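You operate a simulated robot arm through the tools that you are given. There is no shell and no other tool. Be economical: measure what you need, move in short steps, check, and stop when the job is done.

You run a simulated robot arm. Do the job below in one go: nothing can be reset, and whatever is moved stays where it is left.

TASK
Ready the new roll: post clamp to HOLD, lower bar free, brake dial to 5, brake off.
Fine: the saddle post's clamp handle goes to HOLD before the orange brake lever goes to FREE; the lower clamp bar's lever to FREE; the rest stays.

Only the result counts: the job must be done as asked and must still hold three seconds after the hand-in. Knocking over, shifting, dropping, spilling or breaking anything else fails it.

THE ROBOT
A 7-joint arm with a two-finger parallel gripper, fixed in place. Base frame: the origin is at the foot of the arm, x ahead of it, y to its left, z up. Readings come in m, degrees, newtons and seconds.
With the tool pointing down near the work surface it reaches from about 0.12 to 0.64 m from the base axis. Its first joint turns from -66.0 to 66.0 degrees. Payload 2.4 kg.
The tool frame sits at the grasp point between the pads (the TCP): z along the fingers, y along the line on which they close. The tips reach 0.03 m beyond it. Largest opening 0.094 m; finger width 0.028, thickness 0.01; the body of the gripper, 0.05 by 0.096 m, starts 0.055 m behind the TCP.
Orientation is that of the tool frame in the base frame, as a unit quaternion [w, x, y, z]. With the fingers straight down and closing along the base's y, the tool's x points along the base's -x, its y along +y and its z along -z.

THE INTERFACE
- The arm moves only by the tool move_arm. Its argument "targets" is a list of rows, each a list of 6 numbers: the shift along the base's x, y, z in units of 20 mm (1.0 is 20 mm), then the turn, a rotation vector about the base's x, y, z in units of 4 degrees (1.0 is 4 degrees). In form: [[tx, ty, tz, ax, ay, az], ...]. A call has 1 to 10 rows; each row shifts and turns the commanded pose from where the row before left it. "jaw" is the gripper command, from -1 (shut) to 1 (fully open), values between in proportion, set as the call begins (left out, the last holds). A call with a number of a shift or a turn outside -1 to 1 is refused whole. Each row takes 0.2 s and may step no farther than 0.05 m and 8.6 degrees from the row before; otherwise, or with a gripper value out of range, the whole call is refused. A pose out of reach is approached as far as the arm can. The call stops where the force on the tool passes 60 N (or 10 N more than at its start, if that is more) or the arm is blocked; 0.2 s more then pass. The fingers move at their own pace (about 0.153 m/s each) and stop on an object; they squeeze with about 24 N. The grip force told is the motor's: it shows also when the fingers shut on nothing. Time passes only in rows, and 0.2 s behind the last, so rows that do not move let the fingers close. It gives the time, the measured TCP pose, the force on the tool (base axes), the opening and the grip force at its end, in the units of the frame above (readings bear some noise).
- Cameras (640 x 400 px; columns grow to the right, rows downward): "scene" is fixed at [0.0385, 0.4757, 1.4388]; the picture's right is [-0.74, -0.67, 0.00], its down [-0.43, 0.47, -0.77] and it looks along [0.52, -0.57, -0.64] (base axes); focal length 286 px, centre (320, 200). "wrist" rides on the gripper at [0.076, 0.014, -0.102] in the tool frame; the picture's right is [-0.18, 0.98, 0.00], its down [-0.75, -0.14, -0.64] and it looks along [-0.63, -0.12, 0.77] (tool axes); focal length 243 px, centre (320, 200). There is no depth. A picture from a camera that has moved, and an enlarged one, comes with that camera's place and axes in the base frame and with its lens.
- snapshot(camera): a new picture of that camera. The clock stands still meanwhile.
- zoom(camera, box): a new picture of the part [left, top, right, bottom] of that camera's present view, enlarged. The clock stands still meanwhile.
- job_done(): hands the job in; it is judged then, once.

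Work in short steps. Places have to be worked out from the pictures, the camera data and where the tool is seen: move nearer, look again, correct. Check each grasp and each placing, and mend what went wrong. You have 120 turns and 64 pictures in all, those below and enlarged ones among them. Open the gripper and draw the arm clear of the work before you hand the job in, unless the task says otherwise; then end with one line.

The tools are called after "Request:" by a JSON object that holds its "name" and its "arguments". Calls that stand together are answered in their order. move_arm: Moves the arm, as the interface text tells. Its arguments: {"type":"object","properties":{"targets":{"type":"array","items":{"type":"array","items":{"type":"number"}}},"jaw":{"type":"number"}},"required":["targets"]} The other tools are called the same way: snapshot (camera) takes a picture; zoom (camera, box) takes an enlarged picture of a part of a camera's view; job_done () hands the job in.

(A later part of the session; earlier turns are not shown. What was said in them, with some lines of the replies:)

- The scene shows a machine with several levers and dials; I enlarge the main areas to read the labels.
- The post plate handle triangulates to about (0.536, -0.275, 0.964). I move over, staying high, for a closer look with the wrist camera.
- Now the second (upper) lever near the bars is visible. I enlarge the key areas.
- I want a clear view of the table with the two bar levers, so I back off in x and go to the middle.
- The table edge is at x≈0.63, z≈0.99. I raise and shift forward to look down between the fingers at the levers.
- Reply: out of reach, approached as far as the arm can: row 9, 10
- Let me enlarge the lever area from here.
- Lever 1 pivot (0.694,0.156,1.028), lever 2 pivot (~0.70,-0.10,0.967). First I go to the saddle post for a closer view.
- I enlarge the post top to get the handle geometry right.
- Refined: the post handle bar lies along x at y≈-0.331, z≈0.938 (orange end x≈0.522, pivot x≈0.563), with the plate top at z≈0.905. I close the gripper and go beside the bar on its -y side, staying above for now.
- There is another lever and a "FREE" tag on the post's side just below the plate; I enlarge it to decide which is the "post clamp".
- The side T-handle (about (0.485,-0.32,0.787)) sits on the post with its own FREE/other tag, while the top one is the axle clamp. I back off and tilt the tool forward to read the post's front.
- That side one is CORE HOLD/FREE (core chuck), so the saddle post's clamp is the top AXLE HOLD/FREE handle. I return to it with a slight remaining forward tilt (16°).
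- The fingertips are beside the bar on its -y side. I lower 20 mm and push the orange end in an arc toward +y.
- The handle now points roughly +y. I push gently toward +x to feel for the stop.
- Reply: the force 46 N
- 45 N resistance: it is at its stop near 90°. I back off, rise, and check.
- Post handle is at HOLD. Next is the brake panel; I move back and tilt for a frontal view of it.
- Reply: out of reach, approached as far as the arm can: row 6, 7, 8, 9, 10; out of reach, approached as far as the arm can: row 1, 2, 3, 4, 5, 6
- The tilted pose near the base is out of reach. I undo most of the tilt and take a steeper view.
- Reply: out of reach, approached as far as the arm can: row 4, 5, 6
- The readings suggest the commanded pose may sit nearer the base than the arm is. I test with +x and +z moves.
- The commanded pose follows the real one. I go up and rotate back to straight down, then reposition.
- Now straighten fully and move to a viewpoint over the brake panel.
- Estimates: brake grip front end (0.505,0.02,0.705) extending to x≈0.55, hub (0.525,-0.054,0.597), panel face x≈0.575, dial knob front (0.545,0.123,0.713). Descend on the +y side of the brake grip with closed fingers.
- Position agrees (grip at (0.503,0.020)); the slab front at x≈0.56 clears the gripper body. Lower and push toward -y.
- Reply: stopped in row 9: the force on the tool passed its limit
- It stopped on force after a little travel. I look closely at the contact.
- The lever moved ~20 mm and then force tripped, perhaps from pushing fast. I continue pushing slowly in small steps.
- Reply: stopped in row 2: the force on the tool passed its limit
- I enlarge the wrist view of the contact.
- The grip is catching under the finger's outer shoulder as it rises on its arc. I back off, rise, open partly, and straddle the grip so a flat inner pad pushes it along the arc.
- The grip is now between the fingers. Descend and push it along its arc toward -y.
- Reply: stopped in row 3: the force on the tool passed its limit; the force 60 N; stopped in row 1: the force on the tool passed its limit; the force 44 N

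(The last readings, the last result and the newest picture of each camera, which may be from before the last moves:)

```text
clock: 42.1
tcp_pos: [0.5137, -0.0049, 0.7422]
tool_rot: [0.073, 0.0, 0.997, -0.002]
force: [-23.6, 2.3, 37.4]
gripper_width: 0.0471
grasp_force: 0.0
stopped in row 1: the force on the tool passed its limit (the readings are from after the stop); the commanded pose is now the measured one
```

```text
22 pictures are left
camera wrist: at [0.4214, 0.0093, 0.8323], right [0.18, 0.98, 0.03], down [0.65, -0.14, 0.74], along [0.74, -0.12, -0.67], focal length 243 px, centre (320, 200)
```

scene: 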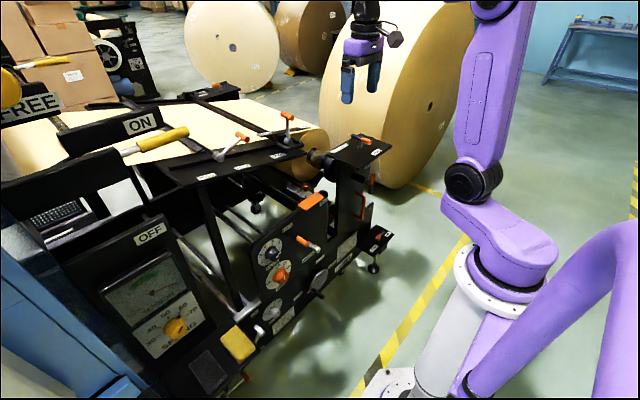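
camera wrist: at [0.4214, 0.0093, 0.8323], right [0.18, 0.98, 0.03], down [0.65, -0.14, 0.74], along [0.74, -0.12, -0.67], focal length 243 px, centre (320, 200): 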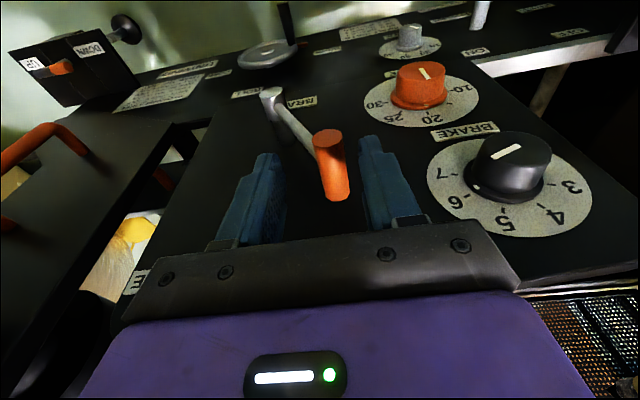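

The force (-x, +z) indicates the gripper body is hitting the orange slab's edge on the panel's top. I rise, tilt the tool further forward so the body leans away from it, and retry.

Request:
{"name": "move_arm", "arguments": {"targets": [[0, 0, 1, 0, 0, 0], [0, 0, 1, 0, 0, 0], [-0.3, 0, 0, 0, -1, 0], [-0.3, 0, 0, 0, -1, 0], [0, 0, 0, 0, -1, 0], [0, 0, 0, 0, -1, 0], [0, 0, 0, 0, -1, 0], [0, 0, 0, 0, -0.5, 0]]}}

Request:
{"name": "move_arm", "arguments": {"targets": [[0, 0, -0.8, 0, 0, 0], [0, 0, -0.8, 0, 0, 0], [0, 0, -0.8, 0, 0, 0], [0, 0, -0.8, 0, 0, 0]]}}

Request:
{"name": "snapshot", "arguments": {"camera": "wrist"}}

```text
clock: 43.9
tcp_pos: [0.5028, -0.0054, 0.781]
tool_rot: [0.263, 0.0, 0.965, -0.001]
force: [-0.5, 0.1, 0.1]
gripper_width: 0.0469
grasp_force: 0.1
```

```text
clock: 44.9
tcp_pos: [0.5024, -0.0049, 0.7166]
tool_rot: [0.263, -0.001, 0.965, 0.0]
force: [-0.2, -0.1, -0.3]
gripper_width: 0.047
grasp_force: 0.0
```

```text
21 pictures are left
camera wrist: at [0.3831, 0.0093, 0.7665], right [0.16, 0.98, 0.09], down [0.33, -0.14, 0.94], along [0.93, -0.12, -0.34], focal length 243 px, centre (320, 200)
```

wrist: 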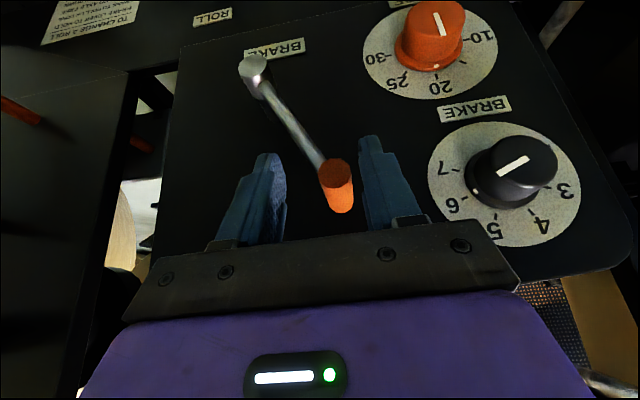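

Clear now, no contact force. Push the grip along its arc.

Request:
{"name": "move_arm", "arguments": {"targets": [[0, -0.6, 0.1, 0, 0, 0], [0, -0.6, 0.2, 0, 0, 0], [0, -0.6, 0.15, 0, 0, 0], [0, -0.6, 0.1, 0, 0, 0], [0, -0.6, 0.05, 0, 0, 0], [0, -0.6, 0, 0, 0, 0], [0, -0.6, -0.05, 0, 0, 0], [0, -0.6, -0.1, 0, 0, 0], [0, -0.6, -0.15, 0, 0, 0]]}}

Request:
{"name": "snapshot", "arguments": {"camera": "wrist"}}

```text
clock: 46.9
tcp_pos: [0.5032, -0.1137, 0.7235]
tool_rot: [0.262, 0.0, 0.965, -0.001]
force: [0.2, 0.7, -0.3]
gripper_width: 0.047
grasp_force: 0.1
```

```text
20 pictures are left
camera wrist: at [0.3826, -0.0993, 0.773], right [0.16, 0.98, 0.09], down [0.33, -0.14, 0.94], along [0.93, -0.12, -0.34], focal length 243 px, centre (320, 200)
```

wrist: 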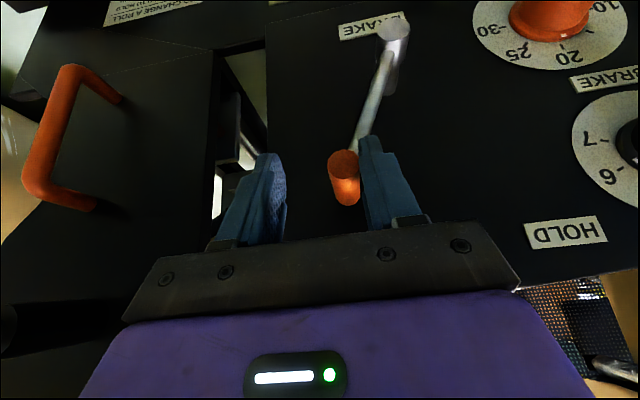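

The lever follows well. Continue until the stop.

Request:
{"name": "move_arm", "arguments": {"targets": [[0, -0.4, -0.15, 0, 0, 0], [0, -0.4, -0.15, 0, 0, 0], [0, -0.3, -0.15, 0, 0, 0], [0, -0.3, -0.1, 0, 0, 0], [0, -0.3, -0.1, 0, 0, 0]]}}

Request:
{"name": "snapshot", "arguments": {"camera": "wrist"}}

```text
clock: 48.1
tcp_pos: [0.5021, -0.1424, 0.71]
tool_rot: [0.263, -0.008, 0.965, 0.001]
force: [-17.4, 31.5, 47.5]
gripper_width: 0.0654
grasp_force: 15.6
```

```text
19 pictures are left
camera wrist: at [0.383, -0.1296, 0.7601], right [0.14, 0.99, 0.09], down [0.33, -0.13, 0.94], along [0.93, -0.1, -0.34], focal length 243 px, centre (320, 200)
```

wrist: 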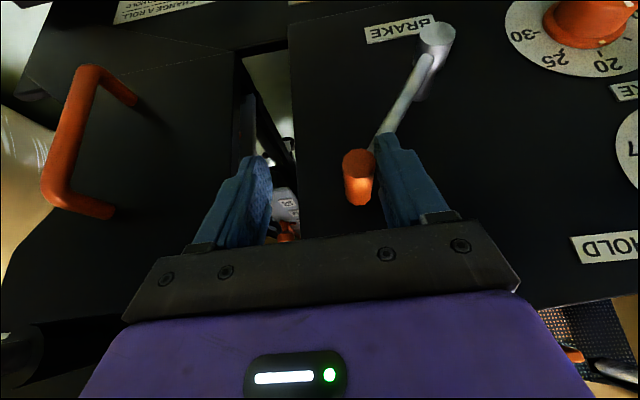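

The lever is at its far stop. I ease off and lift out straight up.

Request:
{"name": "move_arm", "arguments": {"targets": [[0, 0.4, 0.2, 0, 0, 0], [0, 0, 1, 0, 0, 0], [0, 0, 1, 0, 0, 0], [0, 0, 1, 0, 0, 0], [0, 0, 1, 0, 0, 0], [0, 1, 0.5, 0, 0, 0], [0, 1, 0, 0, 0, 0], [0, 1, 0, 0, 0, 0], [0, 1, 0, 0, 0, 0], [0, 1, 0, 0, 0, 0]]}}

Request:
{"name": "snapshot", "arguments": {"camera": "wrist"}}

```text
clock: 50.3
tcp_pos: [0.5018, -0.0383, 0.8045]
tool_rot: [0.262, 0.0, 0.965, -0.001]
force: [-0.6, 0.7, 0.8]
gripper_width: 0.0469
grasp_force: 0.1
```

```text
18 pictures are left
camera wrist: at [0.3832, -0.0248, 0.8536], right [0.16, 0.98, 0.09], down [0.33, -0.14, 0.94], along [0.93, -0.12, -0.34], focal length 243 px, centre (320, 200)
```

wrist: 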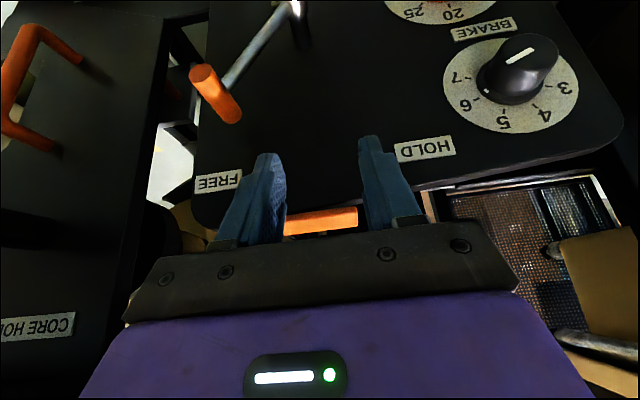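

Brake lever is at FREE. From the frontal view the dial's centre is (0.575,0.1255,0.699), scale spacing 45° with 4.5 at the top, and the pointer now at ~6, so I need -45° about x. I set the hand leaning +22.5° about x at a standoff.

Request:
{"name": "move_arm", "arguments": {"jaw": 0.6, "targets": [[0, 0.7, 0.5, 0, 0.9, 0], [0, 0.7, 0, 0, 0.9, 0], [0, 0.7, 0, 0, 0.9, 0], [0, 0.7, 0, 0, 0.9, 0], [0, 0.6, 0, 0.94, 0, 0], [0, 0.6, 0, 0.94, 0, 0], [0.2, 0.6, -0.3, 0.94, 0, 0], [0.2, 0.6, -0.3, 0.94, 0, 0], [0.2, 0.6, -0.3, 0.94, 0, 0], [0.2, 0.6, -0.4, 0.93, 0, 0]]}}

Request:
{"name": "snapshot", "arguments": {"camera": "wrist"}}

```text
clock: 52.5
tcp_pos: [0.5196, 0.0889, 0.7879]
tool_rot: [0.137, 0.026, 0.971, 0.192]
force: [-0.1, 0.0, -0.2]
gripper_width: 0.0752
grasp_force: 0.0
```

```text
17 pictures are left
camera wrist: at [0.4154, 0.0725, 0.865], right [0.18, 0.89, 0.42], down [0.55, -0.45, 0.71], along [0.82, 0.11, -0.57], focal length 243 px, centre (320, 200)
```

wrist: 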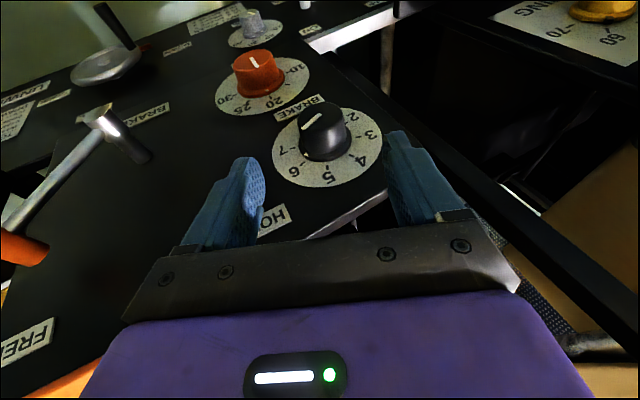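

Aligned. Advance 100 mm along the tool axis.

Request:
{"name": "move_arm", "arguments": {"targets": [[0.27, 0.368, -0.888, 0, 0, 0], [0.27, 0.368, -0.888, 0, 0, 0], [0.27, 0.368, -0.888, 0, 0, 0], [0.27, 0.368, -0.888, 0, 0, 0], [0.27, 0.368, -0.888, 0, 0, 0]]}}

Request:
{"name": "snapshot", "arguments": {"camera": "wrist"}}

```text
clock: 53.7
tcp_pos: [0.5454, 0.1267, 0.6986]
tool_rot: [0.137, 0.028, 0.971, 0.192]
force: [-0.6, 0.2, -1.0]
gripper_width: 0.0753
grasp_force: 0.0
```

```text
16 pictures are left
camera wrist: at [0.4423, 0.1094, 0.7755], right [0.18, 0.89, 0.42], down [0.55, -0.45, 0.71], along [0.82, 0.11, -0.57], focal length 243 px, centre (320, 200)
```

wrist: 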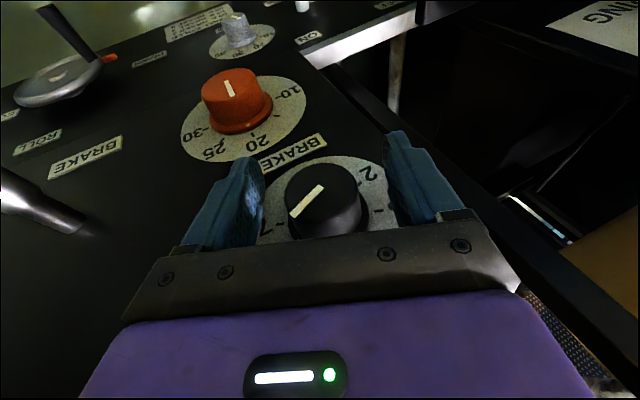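

The knob sits between the pads. Close.

Request:
{"name": "move_arm", "arguments": {"jaw": -1, "targets": [[0, 0, 0, 0, 0, 0], [0, 0, 0, 0, 0, 0]]}}

```text
clock: 54.3
tcp_pos: [0.5457, 0.1262, 0.6987]
tool_rot: [0.137, 0.026, 0.971, 0.192]
force: [2.8, 0.1, -6.4]
gripper_width: 0.0442
grasp_force: 45.0
```

Gripped (44 mm). Turn -45° about x.

Request:
{"name": "move_arm", "arguments": {"targets": [[0, 0, 0, -1, 0, 0], [0, 0, 0, -1, 0, 0], [0, 0, 0, -1, 0, 0], [0, 0, 0, -1, 0, 0], [0, 0, 0, -1, 0, 0], [0, 0, 0, -1, 0, 0], [0, 0, 0, -1, 0, 0], [0, 0, 0, -1, 0, 0], [0, 0, 0, -1, 0, 0], [0, 0, 0, -1, 0, 0]]}}

Request:
{"name": "snapshot", "arguments": {"camera": "wrist"}}

```text
clock: 56.5
tcp_pos: [0.5477, 0.1247, 0.6952]
tool_rot: [0.153, -0.005, 0.988, -0.034]
force: [-43.0, -10.3, 2.8]
gripper_width: 0.0445
grasp_force: 45.3
out of reach, approached as far as the arm can: row 6, 8, 10
```

```text
15 pictures are left
camera wrist: at [0.443, 0.144, 0.7698], right [0.18, 0.98, -0.01], down [0.52, -0.08, 0.85], along [0.83, -0.15, -0.53], focal length 243 px, centre (320, 200)
```

wrist: 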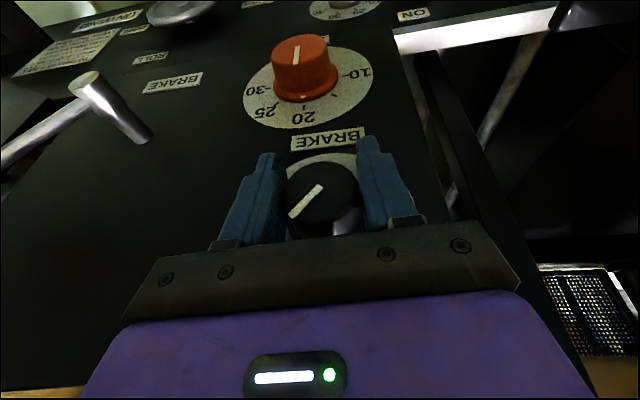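

The knob turned with the hand ~26° until an arm limit (hand at -4°). I'll ratchet: open, rotate back, and look.

Request:
{"name": "move_arm", "arguments": {"jaw": 0.6, "targets": [[0, 0, 0, 0, 0, 0], [0, 0, 0, 0, 0, 0], [-0.1, 0, 0.15, 1, 0, 0], [0, 0, 0, 1, 0, 0], [0, 0, 0, 1, 0, 0], [0, 0, 0, 1, 0, 0], [0, 0, 0, 1, 0, 0]]}}

Request:
{"name": "snapshot", "arguments": {"camera": "wrist"}}

```text
clock: 57.9
tcp_pos: [0.5504, 0.1327, 0.6985]
tool_rot: [0.163, -0.005, 0.986, 0.025]
force: [-4.7, 0.0, -0.5]
gripper_width: 0.0748
grasp_force: 0.0
out of reach, approached as far as the arm can: row 3, 4, 6
stopped in row 7: the force on the tool passed its limit (the readings are from after the stop); the commanded pose is now the measured one
```

```text
14 pictures are left
camera wrist: at [0.4443, 0.1413, 0.7715], right [0.16, 0.98, 0.11], down [0.51, -0.17, 0.84], along [0.85, -0.08, -0.53], focal length 243 px, centre (320, 200)
```

wrist: 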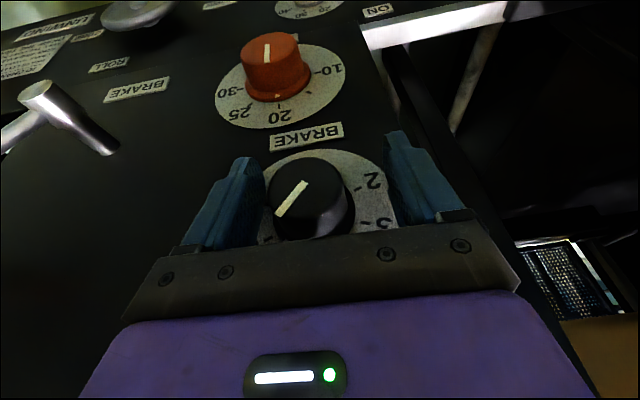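

Pointer reads ~44°, i.e. about 5.45; ~21° more needed. I retreat along the tool axis, then set the roll back to about +20°.

Request:
{"name": "move_arm", "arguments": {"targets": [[-0.3, -0.3, 0.9, 0, 0, 0], [-0.3, -0.3, 0.9, 0, 0, 0], [-0.3, -0.3, 0.9, 0, 0, 0], [-0.3, -0.3, 0.9, 0, 0, 0], [0, -0.2, 0, 1, 0.35, 0], [0, -0.2, 0, 1, 0.35, 0], [0, 0, 0, 1, 0, 0], [0, 0, 0, 1, 0, 0], [0, 0, 0, 0.3, 0, 0]]}}

```text
clock: 59.9
tcp_pos: [0.5279, 0.1006, 0.7712]
tool_rot: [0.139, 0.019, 0.975, 0.173]
force: [-0.3, 0.3, 0.4]
gripper_width: 0.0751
grasp_force: 0.1
```

At the standoff as wanted; advance onto the knob and close.

Request:
{"name": "move_arm", "arguments": {"targets": [[0.22, 0.314, -0.9, 0, 0, 0], [0.22, 0.314, -0.9, 0, 0, 0], [0.22, 0.314, -0.9, 0, 0, 0], [0.22, 0.314, -0.9, 0, 0, 0]]}}

Request:
{"name": "move_arm", "arguments": {"jaw": -1, "targets": [[0, 0, 0, 0, 0, 0], [0, 0, 0, 0, 0, 0]]}}

Request:
{"name": "move_arm", "arguments": {"targets": [[0, 0, 0, -1, 0, 0], [0, 0, 0, -1, 0, 0], [0, 0, 0, -1, 0, 0], [0, 0, 0, -1, 0, 0], [0, 0, 0, -0.8, 0, 0], [0, 0, 0, 0, 0, 0]]}}

Request:
{"name": "snapshot", "arguments": {"camera": "wrist"}}

```text
clock: 60.9
tcp_pos: [0.5465, 0.1252, 0.6984]
tool_rot: [0.139, 0.017, 0.975, 0.172]
force: [0.2, 0.2, 0.4]
gripper_width: 0.0754
grasp_force: 0.0
```

```text
clock: 61.5
tcp_pos: [0.5471, 0.1256, 0.6988]
tool_rot: [0.139, 0.018, 0.975, 0.172]
force: [3.1, -0.4, -5.0]
gripper_width: 0.0444
grasp_force: 45.3
```

```text
clock: 62.9
tcp_pos: [0.5463, 0.1256, 0.6983]
tool_rot: [0.14, -0.002, 0.99, 0.032]
force: [-32.8, 2.0, 22.8]
gripper_width: 0.0442
grasp_force: 45.0
out of reach, approached as far as the arm can: row 5
```

```text
13 pictures are left
camera wrist: at [0.443, 0.133, 0.7763], right [0.16, 0.98, 0.11], down [0.55, -0.19, 0.82], along [0.82, -0.07, -0.57], focal length 243 px, centre (320, 200)
```

wrist: 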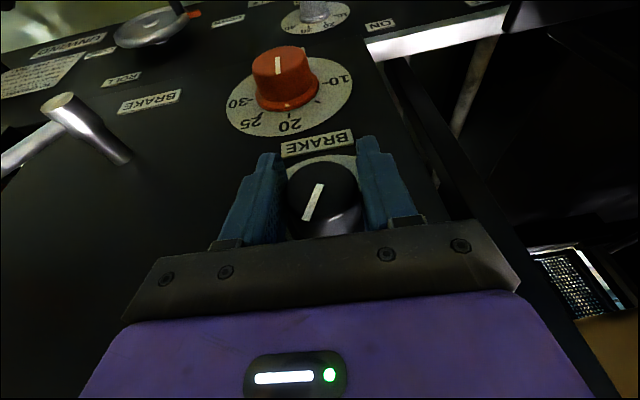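

Pointer appears near 23° (5 is 22.5°). Release, retreat, and measure with a cleaner view.

Request:
{"name": "move_arm", "arguments": {"jaw": 0.6, "targets": [[0, 0, 0, 0, 0, 0], [0, 0, 0, 0, 0, 0], [-0.3, -0.1, 0.93, 0, 0, 0], [-0.3, -0.1, 0.93, 0, 0, 0], [-0.3, -0.1, 0.93, 0, 0, 0], [-0.3, -0.1, 0.93, 0, 0, 0], [-0.5, -0.1, 0.9, 0, 0, 0]]}}

Request:
{"name": "zoom", "arguments": {"camera": "wrist", "box": [230, 40, 430, 165]}}

Request:
{"name": "zoom", "arguments": {"camera": "scene", "box": [250, 230, 300, 270]}}

```text
clock: 64.5
tcp_pos: [0.517, 0.114, 0.7928]
tool_rot: [0.147, 0.0, 0.989, 0.035]
force: [-0.5, -0.7, 0.0]
gripper_width: 0.0754
grasp_force: 0.1
```

```text
3.20 times, centred on (330, 102) of wrist
camera zoom: at [0.4127, 0.1219, 0.8692], right [0.17, 0.98, 0.12], down [0.54, -0.19, 0.82], along [0.83, -0.07, -0.56], focal length 776 px, centre (288, 512)
```

zoom: 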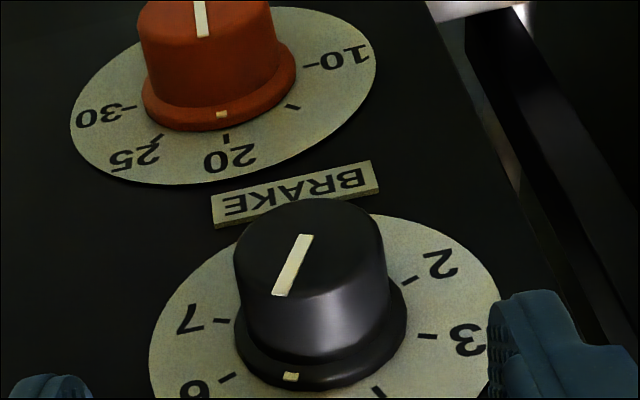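

```text
10.00 times, centred on (275, 250) of scene
camera zoom: at [0.0385, 0.4757, 1.4388], right [-0.74, -0.67, 0.0], down [-0.43, 0.47, -0.77], along [0.52, -0.57, -0.64], focal length 2859 px, centre (770, -300)
```

zoom: 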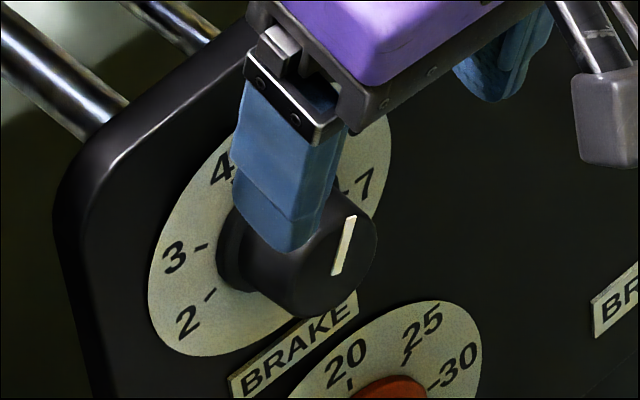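

Request:
{"name": "zoom", "arguments": {"camera": "wrist", "box": [260, 90, 400, 180]}}

```text
4.44 times, centred on (330, 135) of wrist
camera zoom: at [0.4127, 0.1219, 0.8692], right [0.17, 0.98, 0.12], down [0.54, -0.19, 0.82], along [0.83, -0.07, -0.56], focal length 1078 px, centre (276, 489)
```

zoom: 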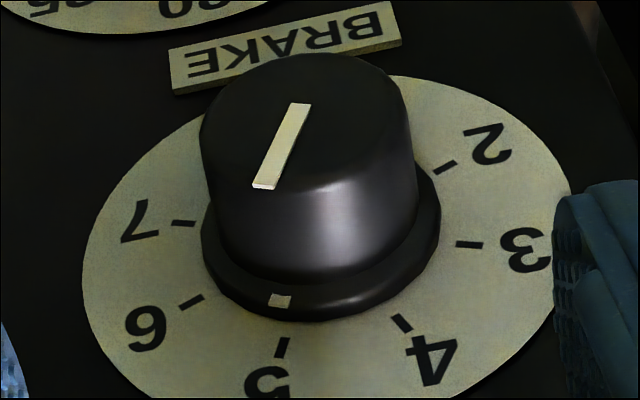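

Dial measures ~24–25° against 22.5° for "5" – within a hair of 5. Now the clamp bars: I rise and go for a front view of the lower-lying bar's lever near (0.70,-0.10,0.97).

Request:
{"name": "move_arm", "arguments": {"targets": [[-0.5, 0, 1, 0, 0, 0], [-0.5, 0, 1, -0.5, 0, 0], [0, 0, 1, -0.5, 0, 0], [0, 0, 1, 0, 0, 0], [0, 0, 1, 0, 0, 0], [0, -1, 1, 0, 0, 0], [0, -1, 1, 0, 0, 0], [0, -1, 1, 0, 0, 0], [0, -1, 1, 0, 0, 0], [0, -1, 1, 0, 0, 0]]}}

Request:
{"name": "move_arm", "arguments": {"targets": [[0, -1, 1, 0, 0, 0], [0, -1, 1, 0, 0, 0], [0, -1, 1, 0, 0, 0], [0, -1, 1, 0, 0, 0], [0, -0.7, 1, 0, 0, 0], [0, 0, 1, 0, 0, 0], [0.5, 0, 0, 0, -1, 0], [0.5, 0, 0, 0, -1, 0], [0, 0, 0, 0, -1, 0]]}}

Request:
{"name": "snapshot", "arguments": {"camera": "wrist"}}

```text
clock: 66.7
tcp_pos: [0.4967, 0.0339, 0.9665]
tool_rot: [0.147, -0.006, 0.989, -0.002]
force: [-0.7, -1.0, -0.4]
gripper_width: 0.075
grasp_force: 0.2
out of reach, approached as far as the arm can: row 3, 10
```

```text
clock: 68.7
tcp_pos: [0.5077, 0.0387, 0.9775]
tool_rot: [0.235, -0.005, 0.972, -0.004]
force: [0.3, -0.1, -0.4]
gripper_width: 0.0754
grasp_force: 0.1
out of reach, approached as far as the arm can: row 1, 2, 3, 4, 5, 6
```

```text
9 pictures are left
camera wrist: at [0.392, 0.0528, 1.0324], right [0.16, 0.98, 0.07], down [0.38, -0.13, 0.92], along [0.91, -0.12, -0.39], focal length 243 px, centre (320, 200)
```

wrist: 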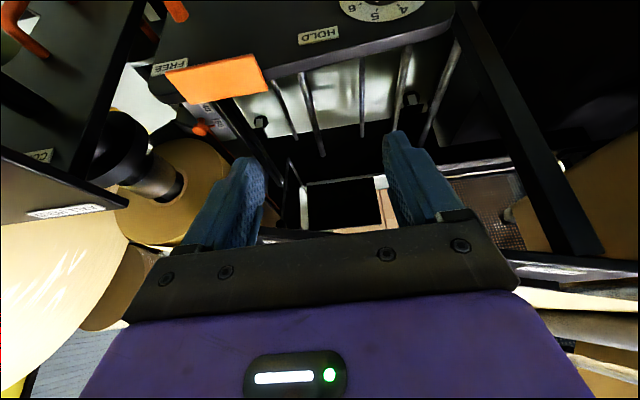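

The arm is in an awkward configuration; I reduce tilt first, then rise.

Request:
{"name": "move_arm", "arguments": {"targets": [[-0.5, 0, 0, 0, 1, 0], [-0.5, 0, 0, 0, 1, 0], [-0.5, 0, 0, 0, 1, 0], [-0.5, 0, 0, 0, 1, 0], [0, 0, 0, 0, 1, 0], [0, 0, 0, 0, 1, 0], [0, 0, 0, 0, 0.8, 0], [0, 0, 1, 0, 0, 0], [0, 0, 1, 0, 0, 0]]}}

```text
clock: 70.7
tcp_pos: [0.4309, 0.0567, 0.976]
tool_rot: [0.114, -0.005, 0.993, -0.004]
force: [-0.7, -0.6, 0.6]
gripper_width: 0.0751
grasp_force: 0.1
out of reach, approached as far as the arm can: row 4, 5, 6, 7, 8, 9
```

Request:
{"name": "move_arm", "arguments": {"targets": [[1, 0, 0, 0, 0, 0], [1, 0, 0, 0, 0, 0], [1, 0, 0.5, 0, 0, 0], [0, 0, 1, 0, 0, 0], [0, 0, 1, 0, 0, 0]]}}

```text
clock: 71.9
tcp_pos: [0.4439, 0.0708, 0.9721]
tool_rot: [0.114, -0.006, 0.993, -0.004]
force: [0.3, -1.1, 0.5]
gripper_width: 0.0751
grasp_force: 0.0
out of reach, approached as far as the arm can: row 1, 2, 3, 4, 5
```

Stuck near a joint limit; I try reversing (down and +y), where the arm came from.

Request:
{"name": "move_arm", "arguments": {"targets": [[0, 0.5, -1, 0, 0, 0], [0, 0.5, -1, 0, 0, 0], [0, 0.5, -1, 0, 0, 0]]}}

```text
clock: 72.7
tcp_pos: [0.4421, 0.1006, 0.9127]
tool_rot: [0.113, -0.005, 0.994, -0.002]
force: [0.1, -0.1, -0.6]
gripper_width: 0.075
grasp_force: 0.1
```

That works. I now roll the hand back toward the earlier unconstrained posture (+x turn) and try rising.

Request:
{"name": "move_arm", "arguments": {"targets": [[0, 0, 0, 1, 0, 0], [0, 0, 0, 1, 0, 0], [0, 0, 0, 1, 0, 0], [0, 0, 0, 1, 0, 0], [0, -0.5, 1, 0, 0, 0], [0, -0.5, 1, 0, 0, 0], [0, -0.5, 1, 0, 0, 0], [0, -0.5, 1, 0, 0, 0]]}}

```text
clock: 74.5
tcp_pos: [0.4583, 0.0558, 0.9937]
tool_rot: [0.144, 0.007, 0.986, 0.08]
force: [0.2, 0.5, 0.1]
gripper_width: 0.075
grasp_force: 0.1
out of reach, approached as far as the arm can: row 2, 3, 4
```

Request:
{"name": "move_arm", "arguments": {"targets": [[0, 0, 1, 0, 0, 0], [0, 0, 1, 0, 0, 0], [0, 0, 1, 0, 0, 0], [0, 0, 1, 0, 0, 0]]}}

Request:
{"name": "move_arm", "arguments": {"targets": [[0, 0, 0, 0, 0, 1], [0, 0, 0, 0, 0, 1], [0, 0, 0, 0, 0, 1], [0, 0, 0, 0, 0, 0]]}}

Request:
{"name": "move_arm", "arguments": {"targets": [[0, 0, 1, 0, 0, 0], [0, 0, 1, 0, 0, 0], [0, 0, 1, 0, 0, 0], [0, 0, 1, 0, 0, 0]]}}

```text
clock: 75.5
tcp_pos: [0.4577, 0.056, 1.0734]
tool_rot: [0.144, 0.006, 0.986, 0.08]
force: [0.4, 0.3, -0.2]
gripper_width: 0.0753
grasp_force: 0.1
```

```text
clock: 76.5
tcp_pos: [0.4578, 0.0569, 1.0737]
tool_rot: [0.134, -0.098, 0.982, 0.094]
force: [0.1, -0.5, 0.4]
gripper_width: 0.0754
grasp_force: 0.1
```

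```text
clock: 77.5
tcp_pos: [0.4574, 0.0553, 1.1544]
tool_rot: [0.134, -0.098, 0.982, 0.094]
force: [-0.5, 0.2, 0.2]
gripper_width: 0.0751
grasp_force: 0.1
```

The arm is free again. I square up the hand (undo yaw and roll), tilt to ~30° and go to a pre-pose in front of the lower bar's lever. (The table slopes down toward -y by ~13°, so the bar at y≈-0.10 is the lower one and the other is the upper one, already on its FREE side.)

Request:
{"name": "move_arm", "arguments": {"jaw": -1, "targets": [[0.5, 0, 0, 0, 0, -1], [0.5, -0.5, 0, 0, 0, -1], [0.5, -0.5, 0, 0, 0, -1], [0.5, -0.5, 0, -0.8, 0, 0], [0.5, -0.5, 0, -0.8, 0, 0], [0.5, -0.5, 0, -0.7, -0.5, 0], [0.5, -0.5, 0, 0, -1, 0], [0.5, -0.5, 0, 0, -1, 0], [0.5, -0.5, 0, 0, -1, 0], [0.5, -0.5, 0, 0, 0, 0]]}}

Request:
{"name": "snapshot", "arguments": {"camera": "wrist"}}

```text
clock: 79.7
tcp_pos: [0.5569, -0.0343, 1.1529]
tool_rot: [0.264, -0.006, 0.964, 0.0]
force: [0.1, -0.2, -0.1]
gripper_width: 0.0
grasp_force: 24.2
```

```text
8 pictures are left
camera wrist: at [0.4379, -0.0208, 1.2035], right [0.15, 0.98, 0.09], down [0.32, -0.13, 0.94], along [0.93, -0.11, -0.34], focal length 243 px, centre (320, 200)
```

wrist: 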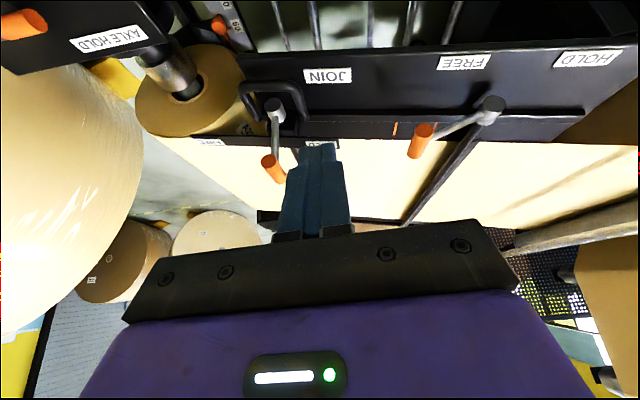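

Handle of the lower lever is at (0.68–0.72, -0.108, 1.056), standing between its HOLD (+y) and FREE (-y) tags. I approach with the closed fingers on its +y side.

Request:
{"name": "move_arm", "arguments": {"targets": [[0.8, 0, 0, 0, 0, 0], [0.8, -0.2, 0, 0, 0, 0], [0.8, -0.2, -0.5, 0, 0, 0], [0.8, -0.2, -0.6, 0, 0, 0], [0.8, -0.2, -0.7, 0, 0, 0], [0.8, -0.2, -0.9, 0, 0, 0], [0.8, -0.2, -0.9, 0, 0, 0], [0.8, -0.2, -0.9, 0, 0, 0], [0, 0, 0, 0, 0, 0]]}}

Request:
{"name": "snapshot", "arguments": {"camera": "wrist"}}

```text
clock: 81.7
tcp_pos: [0.6867, -0.0625, 1.064]
tool_rot: [0.264, -0.006, 0.965, 0.0]
force: [-0.8, -0.8, -0.4]
gripper_width: 0.0
grasp_force: 23.6
```

```text
7 pictures are left
camera wrist: at [0.5672, -0.049, 1.1135], right [0.15, 0.98, 0.09], down [0.32, -0.13, 0.94], along [0.93, -0.11, -0.34], focal length 243 px, centre (320, 200)
```

wrist: 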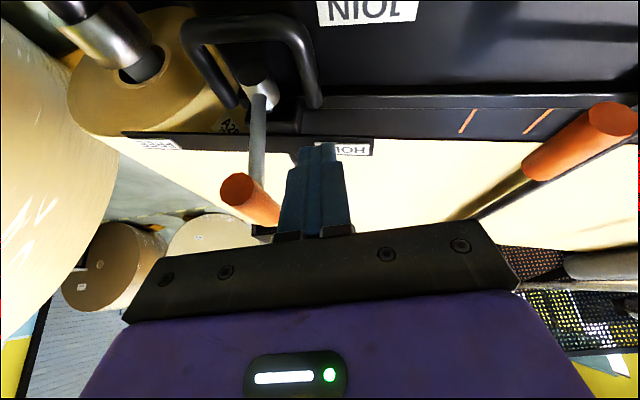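

Finger is beside the handle. Push toward -y following the arc.

Request:
{"name": "move_arm", "arguments": {"targets": [[0, -0.5, 0, 0, 0, 0], [0, -0.5, 0, 0, 0, 0], [0, -0.5, -0.05, 0, 0, 0], [0, -0.5, -0.1, 0, 0, 0], [0, -0.5, -0.2, 0, 0, 0], [0, -0.5, -0.3, 0, 0, 0], [0, -0.5, -0.35, 0, 0, 0], [0, -0.4, -0.4, 0, 0, 0]]}}

Request:
{"name": "snapshot", "arguments": {"camera": "wrist"}}

```text
clock: 83.5
tcp_pos: [0.6855, -0.1396, 1.0354]
tool_rot: [0.263, -0.006, 0.965, 0.0]
force: [-2.1, 1.8, 0.2]
gripper_width: 0.0001
grasp_force: 24.2
```

```text
6 pictures are left
camera wrist: at [0.566, -0.1263, 1.0853], right [0.15, 0.98, 0.09], down [0.33, -0.13, 0.94], along [0.93, -0.11, -0.34], focal length 243 px, centre (320, 200)
```

wrist: 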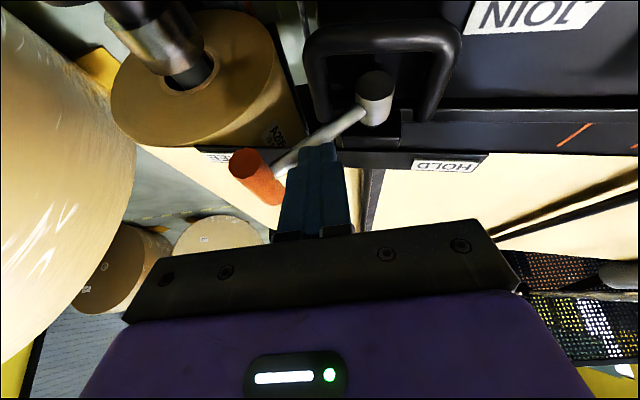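

The lever is past 45°. Continue down the arc until the stop.

Request:
{"name": "move_arm", "arguments": {"targets": [[0, -0.3, -0.35, 0, 0, 0], [0, -0.3, -0.35, 0, 0, 0], [0, -0.25, -0.35, 0, 0, 0], [0, -0.2, -0.35, 0, 0, 0]]}}

Request:
{"name": "snapshot", "arguments": {"camera": "wrist"}}

```text
clock: 84.4
tcp_pos: [0.6853, -0.1497, 1.0236]
tool_rot: [0.266, -0.009, 0.964, 0.003]
force: [-28.3, 7.6, 23.7]
gripper_width: 0.0
grasp_force: 23.5
stopped in row 4: the force on the tool passed its limit (the readings are from after the stop); the commanded pose is now the measured one
```

```text
5 pictures are left
camera wrist: at [0.5658, -0.1382, 1.0733], right [0.14, 0.99, 0.09], down [0.32, -0.14, 0.94], along [0.94, -0.1, -0.33], focal length 243 px, centre (320, 200)
```

wrist: 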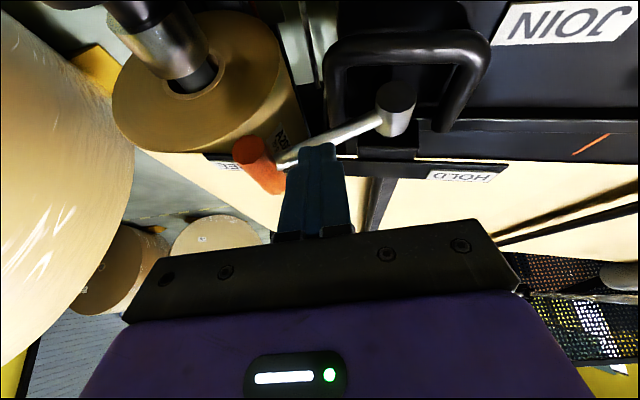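

The lever is ~73° from vertical (60° from the table normal, like the upper lever at its FREE), against its stop. Retreat and check.

Request:
{"name": "move_arm", "arguments": {"targets": [[0, 0.3, 0.3, 0, 0, 0], [0, 0.3, 1, 0, 0, 0], [-0.5, 0.2, 1, 0, 0, 0], [-1, 0, 1, 0, 0, 0], [-1, 0.5, 1, 0, 0, 0], [-1, 0.5, 0.5, 0, 0, 0], [-1, 0.5, 0, 0, 0, 0], [-1, 0.5, 0, 0, 0, 0], [-1, 0.5, 0, 0, 0, 0]]}}

Request:
{"name": "snapshot", "arguments": {"camera": "wrist"}}

```text
clock: 86.4
tcp_pos: [0.5575, -0.085, 1.1179]
tool_rot: [0.266, -0.009, 0.964, 0.002]
force: [0.6, -0.1, -0.2]
gripper_width: 0.0
grasp_force: 24.1
```

```text
4 pictures are left
camera wrist: at [0.4371, -0.0724, 1.1669], right [0.14, 0.99, 0.09], down [0.32, -0.13, 0.94], along [0.94, -0.1, -0.33], focal length 243 px, centre (320, 200)
```

wrist: 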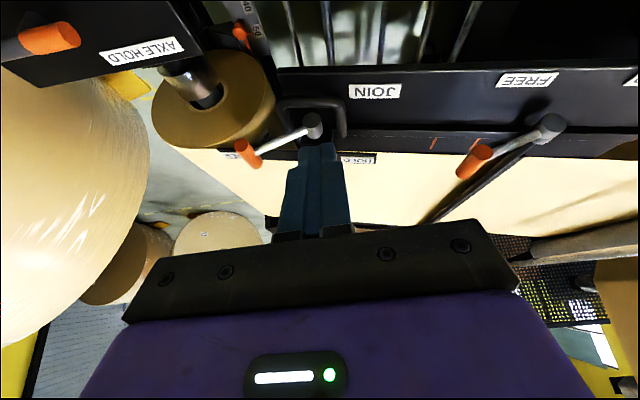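

Both bar levers now lie parallel on their FREE side. I open the gripper, draw back, and check the panel and post from the scene camera.

Request:
{"name": "move_arm", "arguments": {"jaw": 1, "targets": [[-0.5, 0, 1, 0, 1, 0], [-0.5, 0, 1, 0, 1, 0], [-0.5, 0, 1, 0, 1, 0], [-0.5, 0, 1, 0, 1, 0], [-0.5, 0, 1, 0, 1, 0]]}}

Request:
{"name": "zoom", "arguments": {"camera": "scene", "box": [235, 120, 395, 270]}}

Request:
{"name": "zoom", "arguments": {"camera": "scene", "box": [250, 230, 300, 270]}}

```text
clock: 87.6
tcp_pos: [0.5072, -0.085, 1.2195]
tool_rot: [0.095, -0.008, 0.995, 0.003]
force: [0.3, -1.1, -0.1]
gripper_width: 0.0937
grasp_force: 0.1
```

```text
2.67 times, centred on (315, 195) of scene
camera zoom: at [0.0384, 0.4757, 1.4388], right [-0.74, -0.67, 0.0], down [-0.43, 0.47, -0.77], along [0.52, -0.57, -0.64], focal length 762 px, centre (333, 213)
```

zoom: 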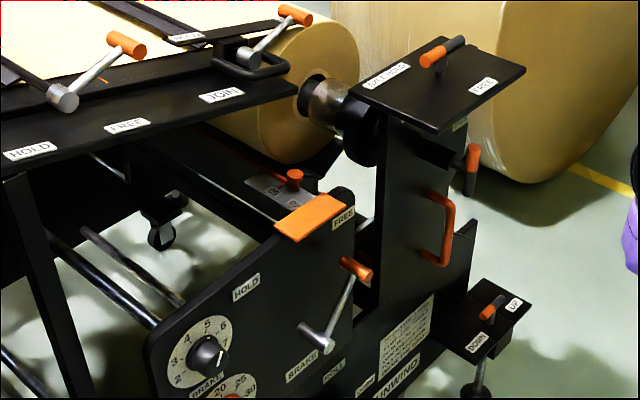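

```text
10.00 times, centred on (275, 250) of scene
camera zoom: at [0.0384, 0.4757, 1.4388], right [-0.74, -0.67, 0.0], down [-0.43, 0.47, -0.77], along [0.52, -0.57, -0.64], focal length 2859 px, centre (770, -300)
```

zoom: 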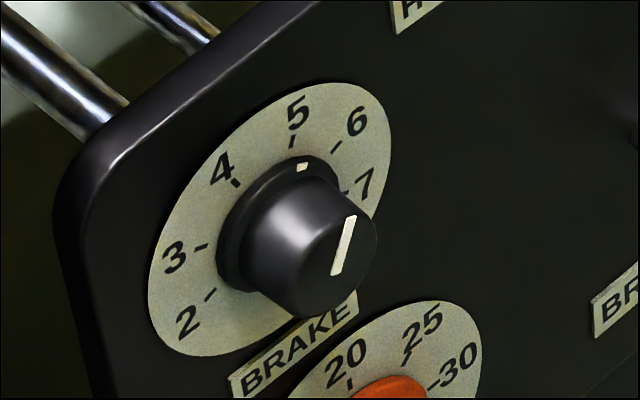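

Everything reads as required: post handle at HOLD, brake lever at FREE, dial at 5, lower bar lever at FREE. The gripper is open and the arm is clear, so I hand in.

Request:
{"name": "job_done", "arguments": {}}

```text
The job is handed in.
```

I handed in the job: the post clamp is at HOLD, the brake lever at FREE (moved after the clamp), the brake dial at 5 to within about 2°, and the lower bar lever at FREE. I took the top AXLE HOLD handle as the post's clamp and the bar nearer the roll as the lower one.
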